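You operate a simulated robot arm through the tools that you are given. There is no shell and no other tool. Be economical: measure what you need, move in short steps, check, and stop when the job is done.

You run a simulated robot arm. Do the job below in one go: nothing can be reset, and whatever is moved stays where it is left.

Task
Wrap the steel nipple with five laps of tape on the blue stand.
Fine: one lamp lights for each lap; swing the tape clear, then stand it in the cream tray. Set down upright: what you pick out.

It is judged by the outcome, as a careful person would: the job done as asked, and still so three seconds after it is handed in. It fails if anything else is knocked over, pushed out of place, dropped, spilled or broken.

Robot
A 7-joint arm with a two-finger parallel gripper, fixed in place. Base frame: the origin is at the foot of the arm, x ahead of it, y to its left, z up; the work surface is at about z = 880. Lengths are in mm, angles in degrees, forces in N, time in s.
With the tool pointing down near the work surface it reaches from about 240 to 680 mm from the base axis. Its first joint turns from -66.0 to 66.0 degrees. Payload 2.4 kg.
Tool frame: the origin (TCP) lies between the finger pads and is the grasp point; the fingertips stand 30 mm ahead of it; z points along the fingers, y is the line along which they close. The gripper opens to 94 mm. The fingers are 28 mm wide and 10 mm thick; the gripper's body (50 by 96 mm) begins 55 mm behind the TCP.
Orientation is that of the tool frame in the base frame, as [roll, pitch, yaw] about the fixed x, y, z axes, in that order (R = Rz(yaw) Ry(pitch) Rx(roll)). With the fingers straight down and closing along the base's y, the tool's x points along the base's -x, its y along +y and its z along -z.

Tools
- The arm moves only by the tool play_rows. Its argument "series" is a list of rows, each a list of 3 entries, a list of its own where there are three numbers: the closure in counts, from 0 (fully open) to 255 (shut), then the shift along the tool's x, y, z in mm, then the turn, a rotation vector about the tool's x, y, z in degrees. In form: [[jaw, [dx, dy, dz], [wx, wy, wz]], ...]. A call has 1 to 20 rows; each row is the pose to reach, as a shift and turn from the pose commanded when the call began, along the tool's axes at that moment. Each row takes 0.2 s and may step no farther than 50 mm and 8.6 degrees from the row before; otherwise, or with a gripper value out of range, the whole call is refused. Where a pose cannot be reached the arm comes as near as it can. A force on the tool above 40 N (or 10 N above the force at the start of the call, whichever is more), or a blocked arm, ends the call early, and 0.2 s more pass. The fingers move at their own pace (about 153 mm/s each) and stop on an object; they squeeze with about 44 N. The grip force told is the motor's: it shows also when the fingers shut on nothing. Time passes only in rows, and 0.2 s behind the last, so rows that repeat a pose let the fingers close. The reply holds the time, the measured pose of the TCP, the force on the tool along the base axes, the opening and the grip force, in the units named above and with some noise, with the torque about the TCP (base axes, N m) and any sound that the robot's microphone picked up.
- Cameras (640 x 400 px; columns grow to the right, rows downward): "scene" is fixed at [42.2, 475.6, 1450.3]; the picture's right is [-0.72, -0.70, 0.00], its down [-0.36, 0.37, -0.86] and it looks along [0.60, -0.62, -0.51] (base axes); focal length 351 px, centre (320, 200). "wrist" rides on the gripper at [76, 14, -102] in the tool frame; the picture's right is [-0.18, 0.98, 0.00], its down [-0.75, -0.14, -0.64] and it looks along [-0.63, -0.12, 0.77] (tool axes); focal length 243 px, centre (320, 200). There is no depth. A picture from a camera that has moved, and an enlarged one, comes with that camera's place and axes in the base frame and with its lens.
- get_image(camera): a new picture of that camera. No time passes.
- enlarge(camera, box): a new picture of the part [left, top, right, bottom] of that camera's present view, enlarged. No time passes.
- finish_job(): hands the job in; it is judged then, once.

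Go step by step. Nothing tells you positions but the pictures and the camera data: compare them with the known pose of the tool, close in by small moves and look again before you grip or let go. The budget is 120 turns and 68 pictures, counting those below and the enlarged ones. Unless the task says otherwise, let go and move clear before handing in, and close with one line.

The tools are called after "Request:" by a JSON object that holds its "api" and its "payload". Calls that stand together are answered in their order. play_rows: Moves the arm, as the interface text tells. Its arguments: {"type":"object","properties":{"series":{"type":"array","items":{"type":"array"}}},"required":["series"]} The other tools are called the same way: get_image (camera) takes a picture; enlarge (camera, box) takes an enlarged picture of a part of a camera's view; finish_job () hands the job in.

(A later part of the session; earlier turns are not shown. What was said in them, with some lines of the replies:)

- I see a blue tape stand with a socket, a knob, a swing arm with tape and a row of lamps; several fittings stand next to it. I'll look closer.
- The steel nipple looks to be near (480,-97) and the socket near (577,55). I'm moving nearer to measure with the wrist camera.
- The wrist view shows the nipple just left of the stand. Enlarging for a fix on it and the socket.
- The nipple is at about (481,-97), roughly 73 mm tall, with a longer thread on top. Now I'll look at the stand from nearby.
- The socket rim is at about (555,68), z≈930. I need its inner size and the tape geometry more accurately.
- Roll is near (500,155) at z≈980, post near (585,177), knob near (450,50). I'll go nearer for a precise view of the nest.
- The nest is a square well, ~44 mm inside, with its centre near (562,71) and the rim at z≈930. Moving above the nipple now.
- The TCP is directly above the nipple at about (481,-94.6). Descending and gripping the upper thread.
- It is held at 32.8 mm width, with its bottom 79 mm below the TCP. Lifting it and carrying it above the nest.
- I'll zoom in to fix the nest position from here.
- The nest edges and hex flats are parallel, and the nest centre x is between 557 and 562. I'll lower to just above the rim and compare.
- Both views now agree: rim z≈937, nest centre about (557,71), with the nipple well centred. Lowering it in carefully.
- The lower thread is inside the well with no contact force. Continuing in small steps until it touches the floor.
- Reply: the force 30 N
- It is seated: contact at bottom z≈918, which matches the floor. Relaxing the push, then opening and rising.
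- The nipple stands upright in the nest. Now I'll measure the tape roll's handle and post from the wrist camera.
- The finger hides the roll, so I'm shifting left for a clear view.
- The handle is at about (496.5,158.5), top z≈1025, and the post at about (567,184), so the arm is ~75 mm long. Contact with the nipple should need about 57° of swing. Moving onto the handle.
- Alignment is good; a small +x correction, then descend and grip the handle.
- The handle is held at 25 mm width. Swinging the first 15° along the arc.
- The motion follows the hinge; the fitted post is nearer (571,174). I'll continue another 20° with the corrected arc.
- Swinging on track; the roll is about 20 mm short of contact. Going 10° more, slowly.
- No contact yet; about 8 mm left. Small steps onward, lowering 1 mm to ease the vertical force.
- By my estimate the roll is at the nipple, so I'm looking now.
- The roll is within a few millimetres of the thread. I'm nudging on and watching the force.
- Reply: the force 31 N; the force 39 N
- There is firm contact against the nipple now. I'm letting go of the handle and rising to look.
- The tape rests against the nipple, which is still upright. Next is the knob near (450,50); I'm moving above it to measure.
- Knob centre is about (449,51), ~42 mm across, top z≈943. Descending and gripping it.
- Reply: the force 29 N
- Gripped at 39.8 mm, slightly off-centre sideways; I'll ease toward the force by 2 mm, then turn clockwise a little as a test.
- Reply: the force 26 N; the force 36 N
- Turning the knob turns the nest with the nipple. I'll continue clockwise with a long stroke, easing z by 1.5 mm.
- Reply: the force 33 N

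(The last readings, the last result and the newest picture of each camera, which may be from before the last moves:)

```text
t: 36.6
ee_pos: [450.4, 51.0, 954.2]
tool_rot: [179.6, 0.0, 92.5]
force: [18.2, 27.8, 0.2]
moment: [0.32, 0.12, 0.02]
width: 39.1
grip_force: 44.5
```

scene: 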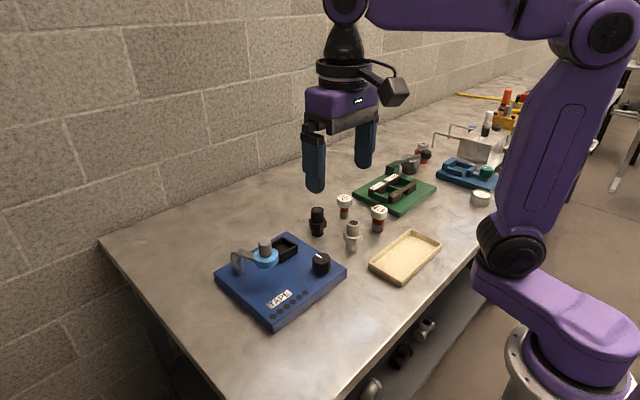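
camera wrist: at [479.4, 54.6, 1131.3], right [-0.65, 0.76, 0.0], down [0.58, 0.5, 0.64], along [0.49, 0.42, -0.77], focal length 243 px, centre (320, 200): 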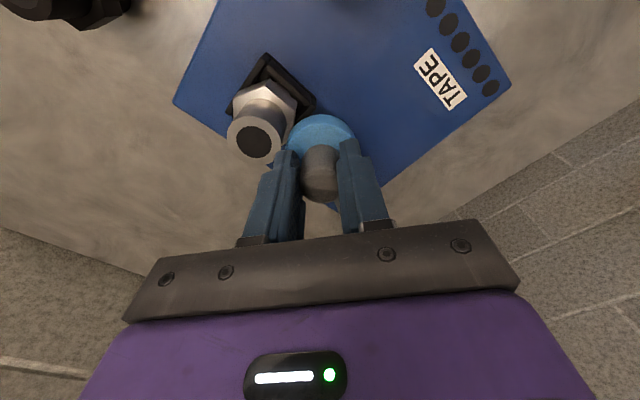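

142° turned so far and the grip is still good. Easing the sideways force and continuing further clockwise to find how far the wrist goes.

Request:
{"api": "play_rows", "payload": {"series": [[255, [3, 2, 0], [0, 0, 0]], [255, [3, 2, 0], [0, 0, 8.5]], [255, [3, 2, 0], [0, 0, 17]], [255, [3, 2, 0], [0, 0, 25.5]], [255, [3, 2, 0], [0, 0, 34]], [255, [3, 2, 0], [0, 0, 42.5]], [255, [3, 2, 0], [0, 0, 51]], [255, [3, 2, 0], [0, 0, 59.5]], [255, [3, 2, 0], [0, 0, 68]], [255, [3, 2, 0], [0, 0, 68]]]}}

Request:
{"api": "enlarge", "payload": {"camera": "scene", "box": [210, 200, 370, 320]}}

```text
t: 38.8
ee_pos: [451.1, 50.5, 955.6]
tool_rot: [179.8, -0.4, 24.2]
force: [10.1, -15.7, 26.8]
moment: [-0.23, -0.52, 0.02]
width: 38.9
grip_force: 44.8
```

```text
3.33 times, centred on (290, 260) of scene
camera zoom: at [42.0, 475.2, 1450.5], right [-0.72, -0.7, 0.0], down [-0.36, 0.37, -0.86], along [0.6, -0.62, -0.51], focal length 1169 px, centre (420, 0)
```

zoom: 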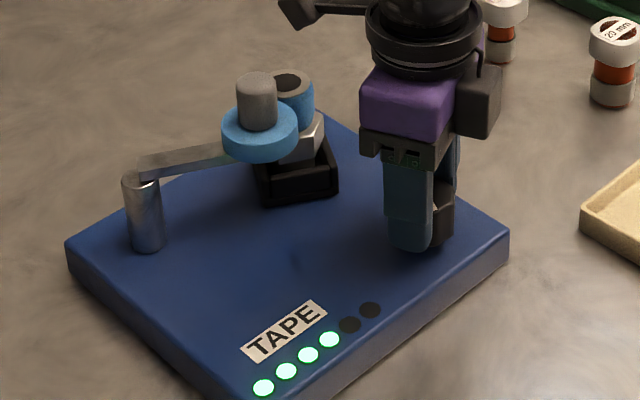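

Four lamps are already lit after ~210°, so the nest is geared up (about 45–50° of knob per lap). Now I'll go in small steps for the fifth lamp.

Request:
{"api": "play_rows", "payload": {"series": [[255, [0, 0, -1], [0, 0, 6]], [255, [0, 0, -1], [0, 0, 12]], [255, [0, 0, -1], [0, 0, 12]]]}}

Request:
{"api": "enlarge", "payload": {"camera": "scene", "box": [210, 200, 370, 320]}}

```text
t: 39.6
ee_pos: [452.9, 49.9, 954.7]
tool_rot: [180.0, -0.2, 12.3]
force: [17.0, -25.0, 0.3]
moment: [-0.13, -0.39, 0.04]
width: 39.0
grip_force: 45.5
```

```text
3.33 times, centred on (290, 260) of scene
camera zoom: at [42.6, 475.0, 1450.5], right [-0.72, -0.7, 0.0], down [-0.36, 0.37, -0.86], along [0.6, -0.62, -0.52], focal length 1169 px, centre (420, 0)
```

zoom: 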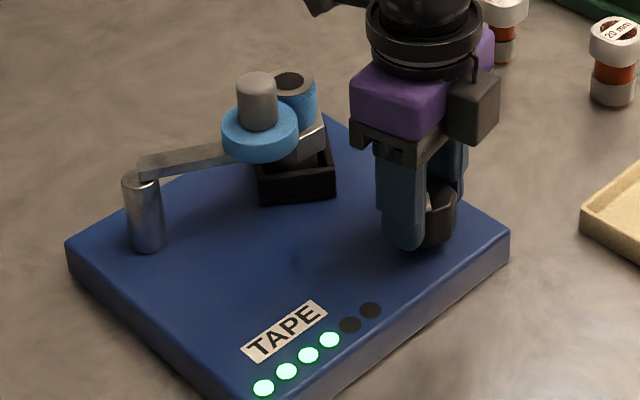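

Still four. Another 12°, easing the side load.

Request:
{"api": "play_rows", "payload": {"series": [[255, [1.3, 3, 0], [0, 0, 0]], [255, [1.3, 3, 0], [0, 0, 6]], [255, [1.3, 3, 0], [0, 0, 12]], [255, [1.3, 3, 0], [0, 0, 12]]]}}

Request:
{"api": "enlarge", "payload": {"camera": "scene", "box": [210, 200, 370, 320]}}

```text
t: 40.4
ee_pos: [450.8, 50.9, 954.9]
tool_rot: [179.8, 0.3, 2.1]
force: [-4.9, -4.3, 3.5]
moment: [0.29, -0.5, 0.01]
width: 38.9
grip_force: 45.2
stopped in row 4: the force on the tool passed its limit at 51 N (the readings are from after the stop); the commanded pose is now the measured one
```

```text
3.33 times, centred on (290, 260) of scene
camera zoom: at [42.0, 475.5, 1450.4], right [-0.72, -0.7, 0.0], down [-0.36, 0.37, -0.86], along [0.6, -0.62, -0.51], focal length 1169 px, centre (420, 0)
```

zoom: 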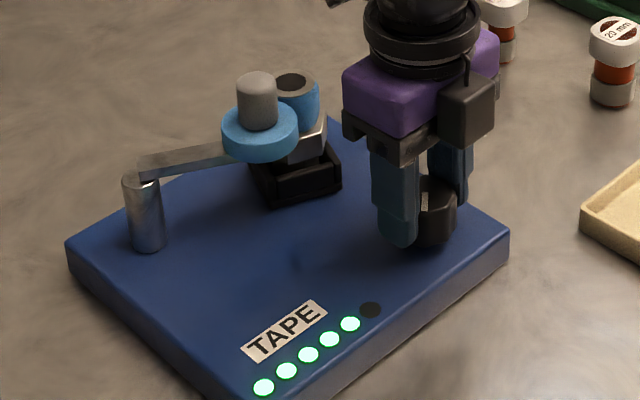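

Five lamps are lit, so I'm stopping, releasing the knob and rising straight up.

Request:
{"api": "play_rows", "payload": {"series": [[180, [0, 0, 0], [0, 0, 0]], [90, [0, 0, 0], [0, 0, 0]], [60, [0, 0, 0], [0, 0, 0]], [60, [0, 0, -35], [0, 0, 0]], [60, [0, 0, -80], [0, 0, 0]], [60, [0, 0, -120], [0, 0, 0]], [60, [0, 0, -150], [0, 0, 0]], [60, [0, 0, -150], [0, 0, 0]]]}}

Request:
{"api": "enlarge", "payload": {"camera": "scene", "box": [210, 200, 370, 320]}}

```text
t: 42.2
ee_pos: [454.1, 50.9, 1106.8]
tool_rot: [179.7, 0.4, 2.2]
force: [-0.2, 0.2, 0.1]
moment: [-0.02, 0.01, 0.0]
width: 71.8
grip_force: 0.1
```

```text
3.33 times, centred on (290, 260) of scene
camera zoom: at [42.2, 475.6, 1450.3], right [-0.72, -0.7, 0.0], down [-0.36, 0.37, -0.86], along [0.6, -0.62, -0.51], focal length 1169 px, centre (420, 0)
```

zoom: 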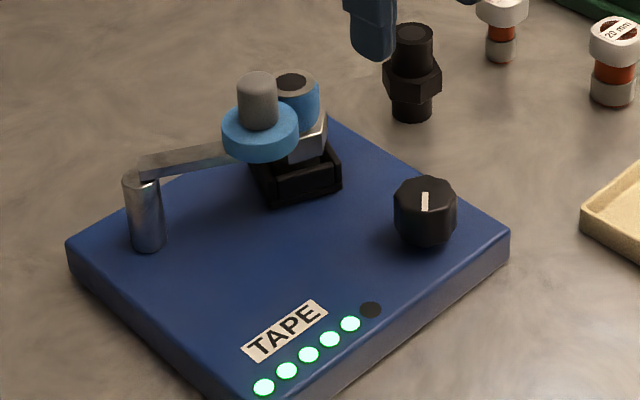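

Five lamps hold. Next: turn the wrist back to a handy angle and move above the tape handle to swing it clear.

Request:
{"api": "play_rows", "payload": {"series": [[60, [0, 0, 0], [0, 0, -8.4]], [60, [0, 0, 0], [0, 0, -16.8]], [60, [0, 0, 0], [0, 0, -25.2]], [60, [0, 0, 0], [0, 0, -33.6]], [60, [0, 0, 0], [0, 0, -42]], [60, [0, 0, 0], [0, 0, -50.4]], [60, [0, 0, 0], [0, 0, -58.8]], [60, [0, 0, 0], [0, 0, -67.2]], [60, [0, 0, 0], [0, 0, -75.6]], [60, [15, -8, 0], [0, 0, -84]], [60, [30, -17, 0], [0, 0, -92.4]], [60, [45, -25, 0], [0, 0, -100.8]], [60, [60, -34, 0], [0, 0, -109.2]], [60, [75, -42, 0], [0, 0, -117.6]], [60, [89, -50.6, 0], [0, 0, -118]], [60, [89, -50.6, 20], [0, 0, -118]], [60, [89, -50.6, 30], [0, 0, -118]], [60, [89, -50.6, 30], [0, 0, -118]]]}}

Request:
{"api": "get_image", "payload": {"camera": "wrist"}}

```text
t: 46.0
ee_pos: [540.4, 105.5, 1073.2]
tool_rot: [-179.6, 0.0, 120.2]
force: [0.3, 0.0, -0.3]
moment: [0.01, 0.02, 0.02]
width: 72.0
grip_force: 0.1
```

```text
22 pictures are left
camera wrist: at [514.4, 178.7, 1174.1], right [0.94, 0.33, -0.01], down [0.26, -0.72, 0.64], along [0.21, -0.61, -0.77], focal length 243 px, centre (320, 200)
```

wrist: 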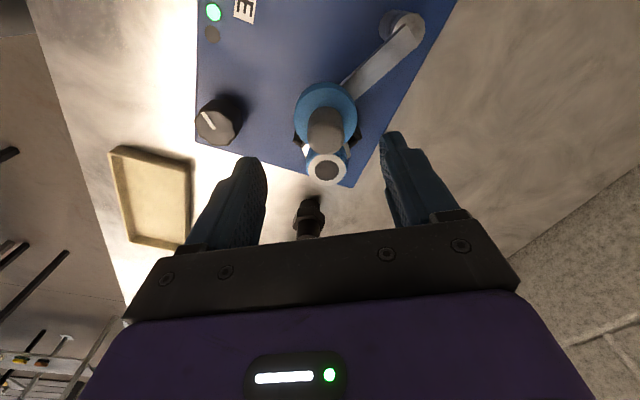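

Checking the handle position more closely before descending.

Request:
{"api": "enlarge", "payload": {"camera": "wrist", "box": [260, 60, 390, 200]}}

```text
2.86 times, centred on (325, 130) of wrist
camera zoom: at [514.4, 178.7, 1174.1], right [0.94, 0.33, -0.01], down [0.26, -0.72, 0.64], along [0.21, -0.61, -0.77], focal length 693 px, centre (306, 400)
```

zoom: 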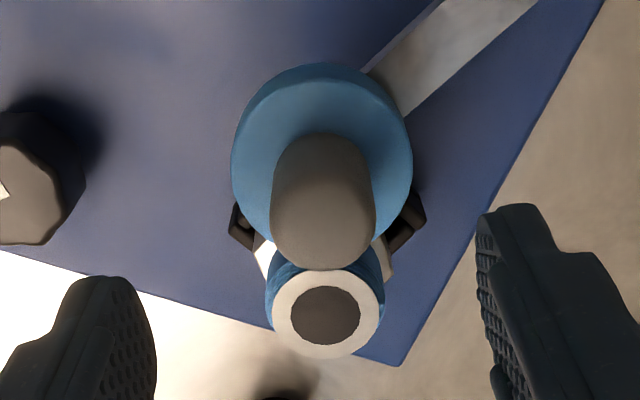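

Handle is at about (541,110). Adjusting, descending and gripping.

Request:
{"api": "play_rows", "payload": {"series": [[60, [3.6, 2.8, 0], [0, 0, 0]], [60, [3.6, 2.8, 22], [0, 0, 0]], [60, [3.6, 2.8, 43], [0, 0, 0]], [60, [3.6, 2.8, 43], [0, 0, 0]], [140, [3.6, 2.8, 43], [0, 0, 0]], [200, [3.6, 2.8, 43], [0, 0, 0]], [255, [3.6, 2.8, 43], [0, 0, 0]], [255, [3.6, 2.8, 43], [0, 0, 0]]]}}

```text
t: 47.8
ee_pos: [541.1, 109.6, 1032.0]
tool_rot: [-179.8, -0.1, 120.2]
force: [8.8, 10.7, -4.4]
moment: [0.22, -0.58, -0.07]
width: 24.8
grip_force: 45.0
```

Handle gripped. Swinging the tape back, first 20°.

Request:
{"api": "play_rows", "payload": {"series": [[255, [5.3, -3.4, 0], [0, 0, 5]], [255, [10.9, -6.4, 0], [0, 0, 10]], [255, [16.7, -8.9, 0], [0, 0, 15]], [255, [22.7, -10.8, 0], [0, 0, 20]], [255, [22.7, -10.8, 0], [0, 0, 20]]]}}

Request:
{"api": "enlarge", "payload": {"camera": "scene", "box": [210, 200, 370, 320]}}

```text
t: 49.0
ee_pos: [520.8, 126.3, 1031.8]
tool_rot: [-179.9, 0.1, 100.1]
force: [16.4, 20.3, 0.0]
moment: [0.6, -0.28, 0.31]
width: 24.7
grip_force: 45.2
```

```text
3.33 times, centred on (290, 260) of scene
camera zoom: at [42.6, 476.3, 1450.1], right [-0.72, -0.7, 0.0], down [-0.36, 0.37, -0.86], along [0.6, -0.62, -0.51], focal length 1169 px, centre (420, 0)
```

zoom: 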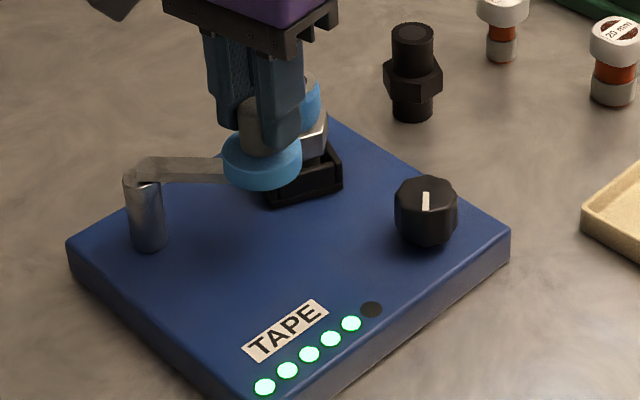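

Tape is off the nipple and the lamps still show five. Swinging 24° more, to roughly its start position.

Request:
{"api": "play_rows", "payload": {"series": [[255, [1.2, 1.7, 0], [0, 0, 0]], [255, [7.4, -1.9, 0], [0, 0, 6]], [255, [13.8, -5.0, 0], [0, 0, 12]], [255, [20.5, -7.3, 0], [0, 0, 18]], [255, [27.5, -8.9, 0], [0, 0, 24]], [255, [27.5, -8.9, 0], [0, 0, 24]]]}}

```text
t: 50.4
ee_pos: [505.1, 149.1, 1031.1]
tool_rot: [-179.7, 0.4, 76.1]
force: [3.2, 8.4, 17.3]
moment: [0.21, -0.3, 0.43]
width: 24.8
grip_force: 45.2
```

The tape is well clear (~94 mm from the nipple). Releasing the handle and rising.

Request:
{"api": "play_rows", "payload": {"series": [[180, [0, 0, 0], [0, 0, 0]], [120, [0, 0, 0], [0, 0, 0]], [100, [0, 0, 0], [0, 0, 0]], [80, [0, 0, -35], [0, 0, 0]], [80, [0, 0, -70], [0, 0, 0]], [80, [0, 0, -80], [0, 0, 0]]]}}

Request:
{"api": "enlarge", "payload": {"camera": "scene", "box": [210, 200, 370, 320]}}

```text
t: 51.8
ee_pos: [506.4, 150.3, 1112.0]
tool_rot: [-179.7, 0.3, 76.2]
force: [0.0, -0.2, 0.6]
moment: [0.01, 0.01, 0.0]
width: 64.2
grip_force: 0.0
```

```text
3.33 times, centred on (290, 260) of scene
camera zoom: at [42.2, 475.6, 1450.3], right [-0.72, -0.7, 0.0], down [-0.36, 0.37, -0.86], along [0.6, -0.62, -0.51], focal length 1169 px, centre (420, 0)
```

zoom: 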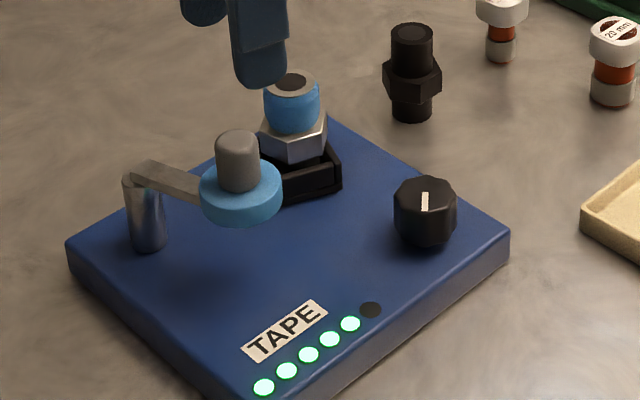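

Five lamps are lit, the tape is clear and the nipple is wrapped. I'm turning back to the nominal heading and going above the nipple.

Request:
{"api": "play_rows", "payload": {"series": [[80, [0, 0, 0], [0, 0, -8]], [80, [0, 0, 0], [0, 0, -16]], [80, [0, 0, 0], [0, 0, -24]], [80, [0, 0, 0], [0, 0, -32]], [80, [0, 0, 0], [0, 0, -40]], [80, [-8, 9, 0], [0, 0, -48]], [60, [-16, 17, 0], [0, 0, -56]], [60, [-24, 26, 0], [0, 0, -64]], [60, [-32, 35, 0], [0, 0, -72]], [60, [-40, 43, 0], [0, 0, -80]], [60, [-48, 52, 0], [0, 0, -88]], [40, [-56, 60, 0], [0, 0, -96]], [40, [-65.2, 69.1, 0], [0, 0, -103.8]], [40, [-65.2, 69.1, 25], [0, 0, -103.8]], [40, [-65.2, 69.1, 45], [0, 0, -103.8]], [40, [-65.2, 69.1, 45], [0, 0, -103.8]]]}}

Request:
{"api": "get_image", "payload": {"camera": "wrist"}}

```text
t: 55.2
ee_pos: [557.0, 69.9, 1064.4]
tool_rot: [-179.8, -0.5, -180.0]
force: [-0.1, 0.1, 0.8]
moment: [0.03, -0.02, -0.04]
width: 79.1
grip_force: 0.0
```

```text
18 pictures are left
camera wrist: at [480.9, 84.2, 1167.0], right [0.18, 0.98, 0.0], down [0.76, -0.14, 0.64], along [0.63, -0.12, -0.77], focal length 243 px, centre (320, 200)
```

wrist: 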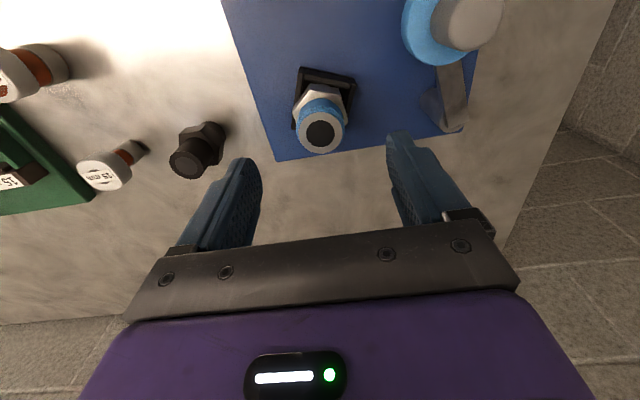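

The nipple is centred at about (560,70). Descending and gripping the upper thread.

Request:
{"api": "play_rows", "payload": {"series": [[20, [-2, 0, 25], [0, 0, 0]], [20, [-2, 0, 48], [0, 0, 0]], [20, [-2, 0, 65], [0, 0, 0]], [20, [-2, 0, 65], [0, 0, 0]], [120, [-2, 0, 65], [0, 0, 0]], [200, [-2, 0, 65], [0, 0, 0]], [255, [-2, 0, 65], [0, 0, 0]], [255, [-2, 0, 65], [0, 0, 0]]]}}

Request:
{"api": "play_rows", "payload": {"series": [[255, [0, 0, -8], [0, 0, 0]], [255, [0, 0, -20], [0, 0, 0]], [255, [0, 0, -50], [0, 0, 0]], [255, [0, 0, -85], [0, 0, 0]], [255, [0, 0, -110], [0, 0, 0]], [255, [0, 0, -110], [0, 0, 0]]]}}

Request:
{"api": "get_image", "payload": {"camera": "scene"}}

```text
t: 57.0
ee_pos: [557.4, 70.6, 1001.7]
tool_rot: [-179.7, -0.4, -180.0]
force: [-0.2, 0.0, 0.5]
moment: [0.0, 0.01, -0.01]
width: 32.3
grip_force: 44.0
```

```text
t: 58.4
ee_pos: [560.1, 68.5, 1110.2]
tool_rot: [-179.8, -0.5, 179.9]
force: [-0.1, -0.1, -2.1]
moment: [0.01, -0.03, 0.02]
width: 32.0
grip_force: 44.3
```

```text
17 pictures are left
```

scene: 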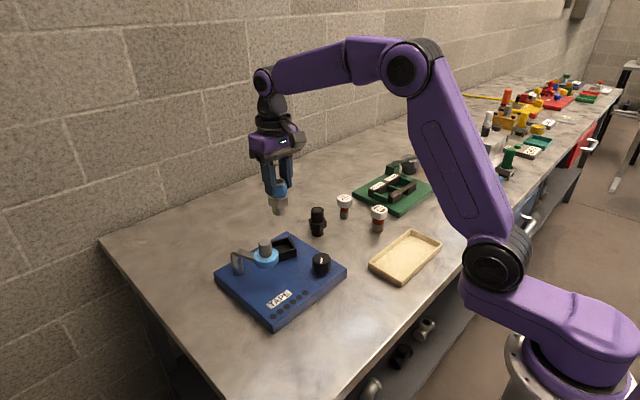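

The wrapped nipple is in hand. The tray is around (353,-148); carrying it over there at height.

Request:
{"api": "play_rows", "payload": {"series": [[255, [20, -20, 0], [0, 0, 0]], [255, [50, -52, 0], [0, 0, 0]], [255, [80, -83, 0], [0, 0, 0]], [255, [110, -115, 0], [0, 0, 0]], [255, [140, -147, 0], [0, 0, 0]], [255, [170, -178, 0], [0, 0, 0]], [255, [192, -203, 0], [0, 0, 0]], [255, [205, -217, 0], [0, 0, 0]], [255, [205, -217, 0], [0, 0, 0]]]}}

Request:
{"api": "get_image", "payload": {"camera": "wrist"}}

Request:
{"api": "enlarge", "payload": {"camera": "scene", "box": [340, 180, 470, 290]}}

```text
t: 60.4
ee_pos: [354.4, -148.6, 1111.6]
tool_rot: [-179.7, -0.5, 180.0]
force: [0.1, 1.5, -2.3]
moment: [-0.01, -0.03, 0.0]
width: 31.9
grip_force: 43.8
```

```text
16 pictures are left
camera wrist: at [279.3, -133.3, 1213.7], right [0.18, 0.98, 0.0], down [0.76, -0.14, 0.64], along [0.63, -0.12, -0.77], focal length 243 px, centre (320, 200)
```

wrist: 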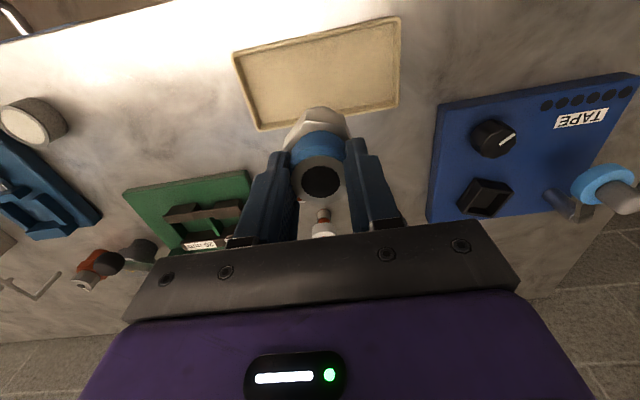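

```text
3.64 times, centred on (405, 235) of scene
camera zoom: at [42.2, 475.6, 1450.3], right [-0.72, -0.7, 0.0], down [-0.36, 0.37, -0.86], along [0.6, -0.62, -0.51], focal length 1276 px, centre (11, 73)
```

zoom: 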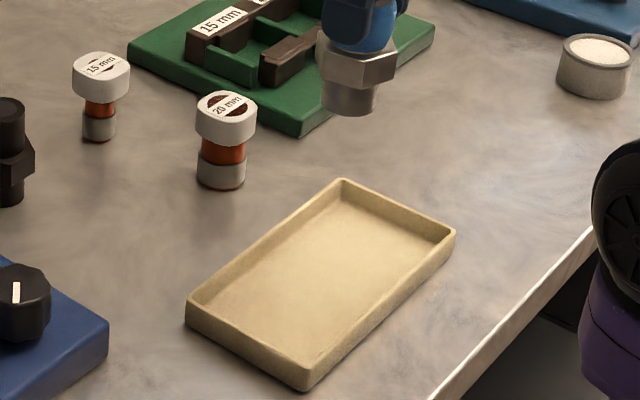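

The tray spans about x 308–403, y −240 to −54, and I'm over its centre. Lowering.

Request:
{"api": "play_rows", "payload": {"series": [[255, [0, 0, 35], [0, 0, 0]], [255, [0, 0, 70], [0, 0, 0]], [255, [0, 0, 105], [0, 0, 0]], [255, [0, 0, 125], [0, 0, 0]], [255, [0, 0, 135], [0, 0, 0]], [255, [0, 0, 135], [0, 0, 0]]]}}

Request:
{"api": "enlarge", "payload": {"camera": "scene", "box": [340, 190, 470, 290]}}

```text
t: 61.8
ee_pos: [354.9, -147.6, 978.3]
tool_rot: [-179.8, -0.5, -179.9]
force: [0.1, 0.3, -1.5]
moment: [0.01, -0.01, 0.0]
width: 31.8
grip_force: 44.0
```

```text
4.00 times, centred on (405, 240) of scene
camera zoom: at [42.2, 475.6, 1450.3], right [-0.72, -0.7, 0.0], down [-0.36, 0.37, -0.86], along [0.6, -0.62, -0.51], focal length 1403 px, centre (-20, 40)
```

zoom: 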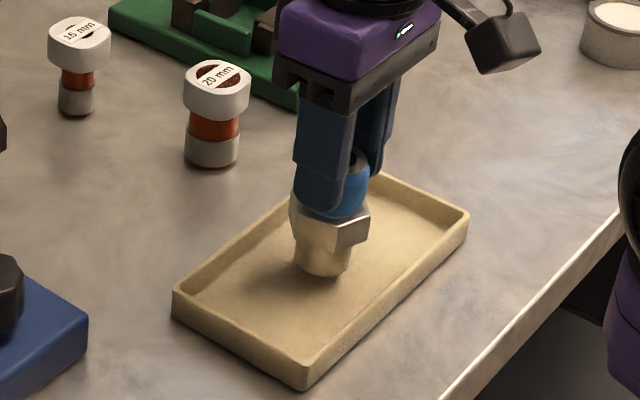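

Over the tray interior, about 12 mm up. Lowering gently to contact, one millimetre at a time.

Request:
{"api": "play_rows", "payload": {"series": [[255, [0, 0, 2], [0, 0, 0]], [255, [0, 0, 4], [0, 0, 0]], [255, [0, 0, 6], [0, 0, 0]], [255, [0, 0, 7], [0, 0, 0]], [255, [0, 0, 7], [0, 0, 0]]]}}

Request:
{"api": "play_rows", "payload": {"series": [[255, [0, 0, 1], [0, 0, 0]], [255, [0, 0, 2], [0, 0, 0]], [255, [0, 0, 2], [0, 0, 0]]]}}

```text
t: 63.0
ee_pos: [353.9, -147.4, 971.3]
tool_rot: [-179.7, -0.4, -180.0]
force: [-0.4, -0.2, -2.5]
moment: [0.0, 0.05, 0.02]
width: 32.0
grip_force: 43.7
```

```text
t: 63.8
ee_pos: [354.8, -147.8, 968.2]
tool_rot: [-179.8, -0.4, 180.0]
force: [-0.8, -0.3, -2.3]
moment: [0.04, -0.02, -0.01]
width: 32.0
grip_force: 44.0
```

Request:
{"api": "play_rows", "payload": {"series": [[255, [0, 0, 1], [0, 0, 0]], [255, [0, 0, 2], [0, 0, 0]], [255, [0, 0, 2], [0, 0, 0]]]}}

Request:
{"api": "play_rows", "payload": {"series": [[255, [0, 0, 1], [0, 0, 0]], [255, [0, 0, 1], [0, 0, 0]]]}}

```text
t: 64.6
ee_pos: [353.7, -148.0, 967.0]
tool_rot: [-179.8, -0.3, 180.0]
force: [0.8, 1.4, 9.7]
moment: [0.26, 0.06, -0.02]
width: 32.1
grip_force: 43.9
```

```text
t: 65.2
ee_pos: [354.1, -148.3, 966.4]
tool_rot: [-179.7, -0.2, 179.9]
force: [-5.3, -1.6, 33.9]
moment: [0.04, 0.26, -0.11]
width: 32.1
grip_force: 44.0
```

The nipple is standing on the tray floor. I'm easing up 1 mm, opening and rising.

Request:
{"api": "play_rows", "payload": {"series": [[255, [0, 0, -1], [0, 0, 0]], [220, [0, 0, -1], [0, 0, 0]], [160, [0, 0, -1], [0, 0, 0]], [100, [0, 0, -1], [0, 0, 0]], [60, [0, 0, -1], [0, 0, 0]], [60, [0, 0, -1], [0, 0, 0]], [60, [0, 0, -35], [0, 0, 0]], [60, [0, 0, -80], [0, 0, 0]], [60, [0, 0, -125], [0, 0, 0]], [60, [0, 0, -160], [0, 0, 0]], [60, [0, 0, -160], [0, 0, 0]]]}}

Request:
{"api": "get_image", "payload": {"camera": "scene"}}

Request:
{"api": "enlarge", "payload": {"camera": "scene", "box": [340, 190, 470, 290]}}

```text
t: 67.6
ee_pos: [354.4, -147.3, 1127.4]
tool_rot: [-179.8, -0.3, 180.0]
force: [0.1, 0.5, 0.1]
moment: [-0.01, 0.0, 0.01]
width: 72.0
grip_force: 0.0
```

```text
13 pictures are left
```

scene: 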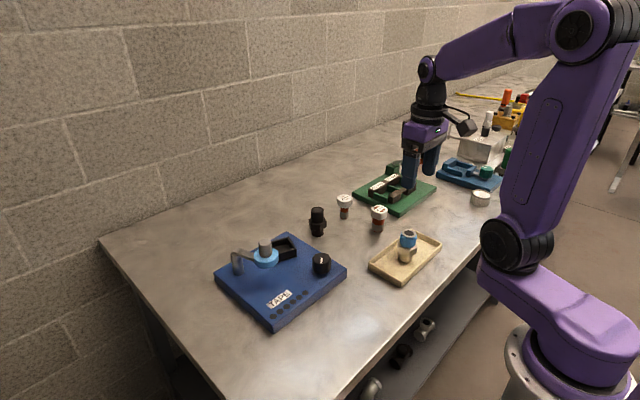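

```text
4.00 times, centred on (405, 240) of scene
camera zoom: at [42.2, 475.7, 1450.3], right [-0.72, -0.7, 0.0], down [-0.36, 0.37, -0.86], along [0.6, -0.62, -0.51], focal length 1403 px, centre (-20, 40)
```

zoom: 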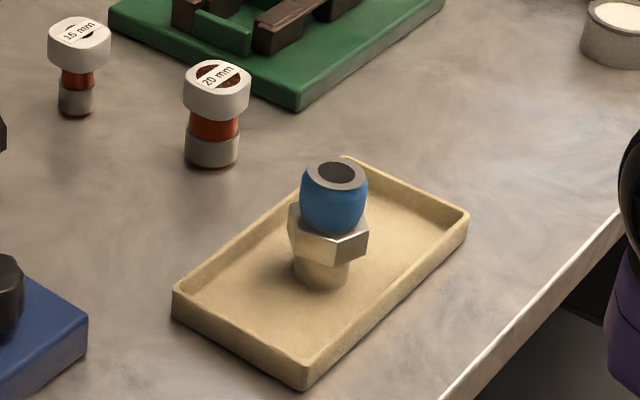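

The wrapped nipple stands upright in the cream tray. The tape is swung clear, nothing else has moved and the arm is clear, so I'm handing in.

Request:
{"api": "finish_job", "payload": {}}

```text
The job is handed in.
```

The steel nipple got five laps of tape (five lamps lit), the tape was swung clear, and the nipple now stands upright in the cream tray; the lamps went out when I lifted it off the stand.
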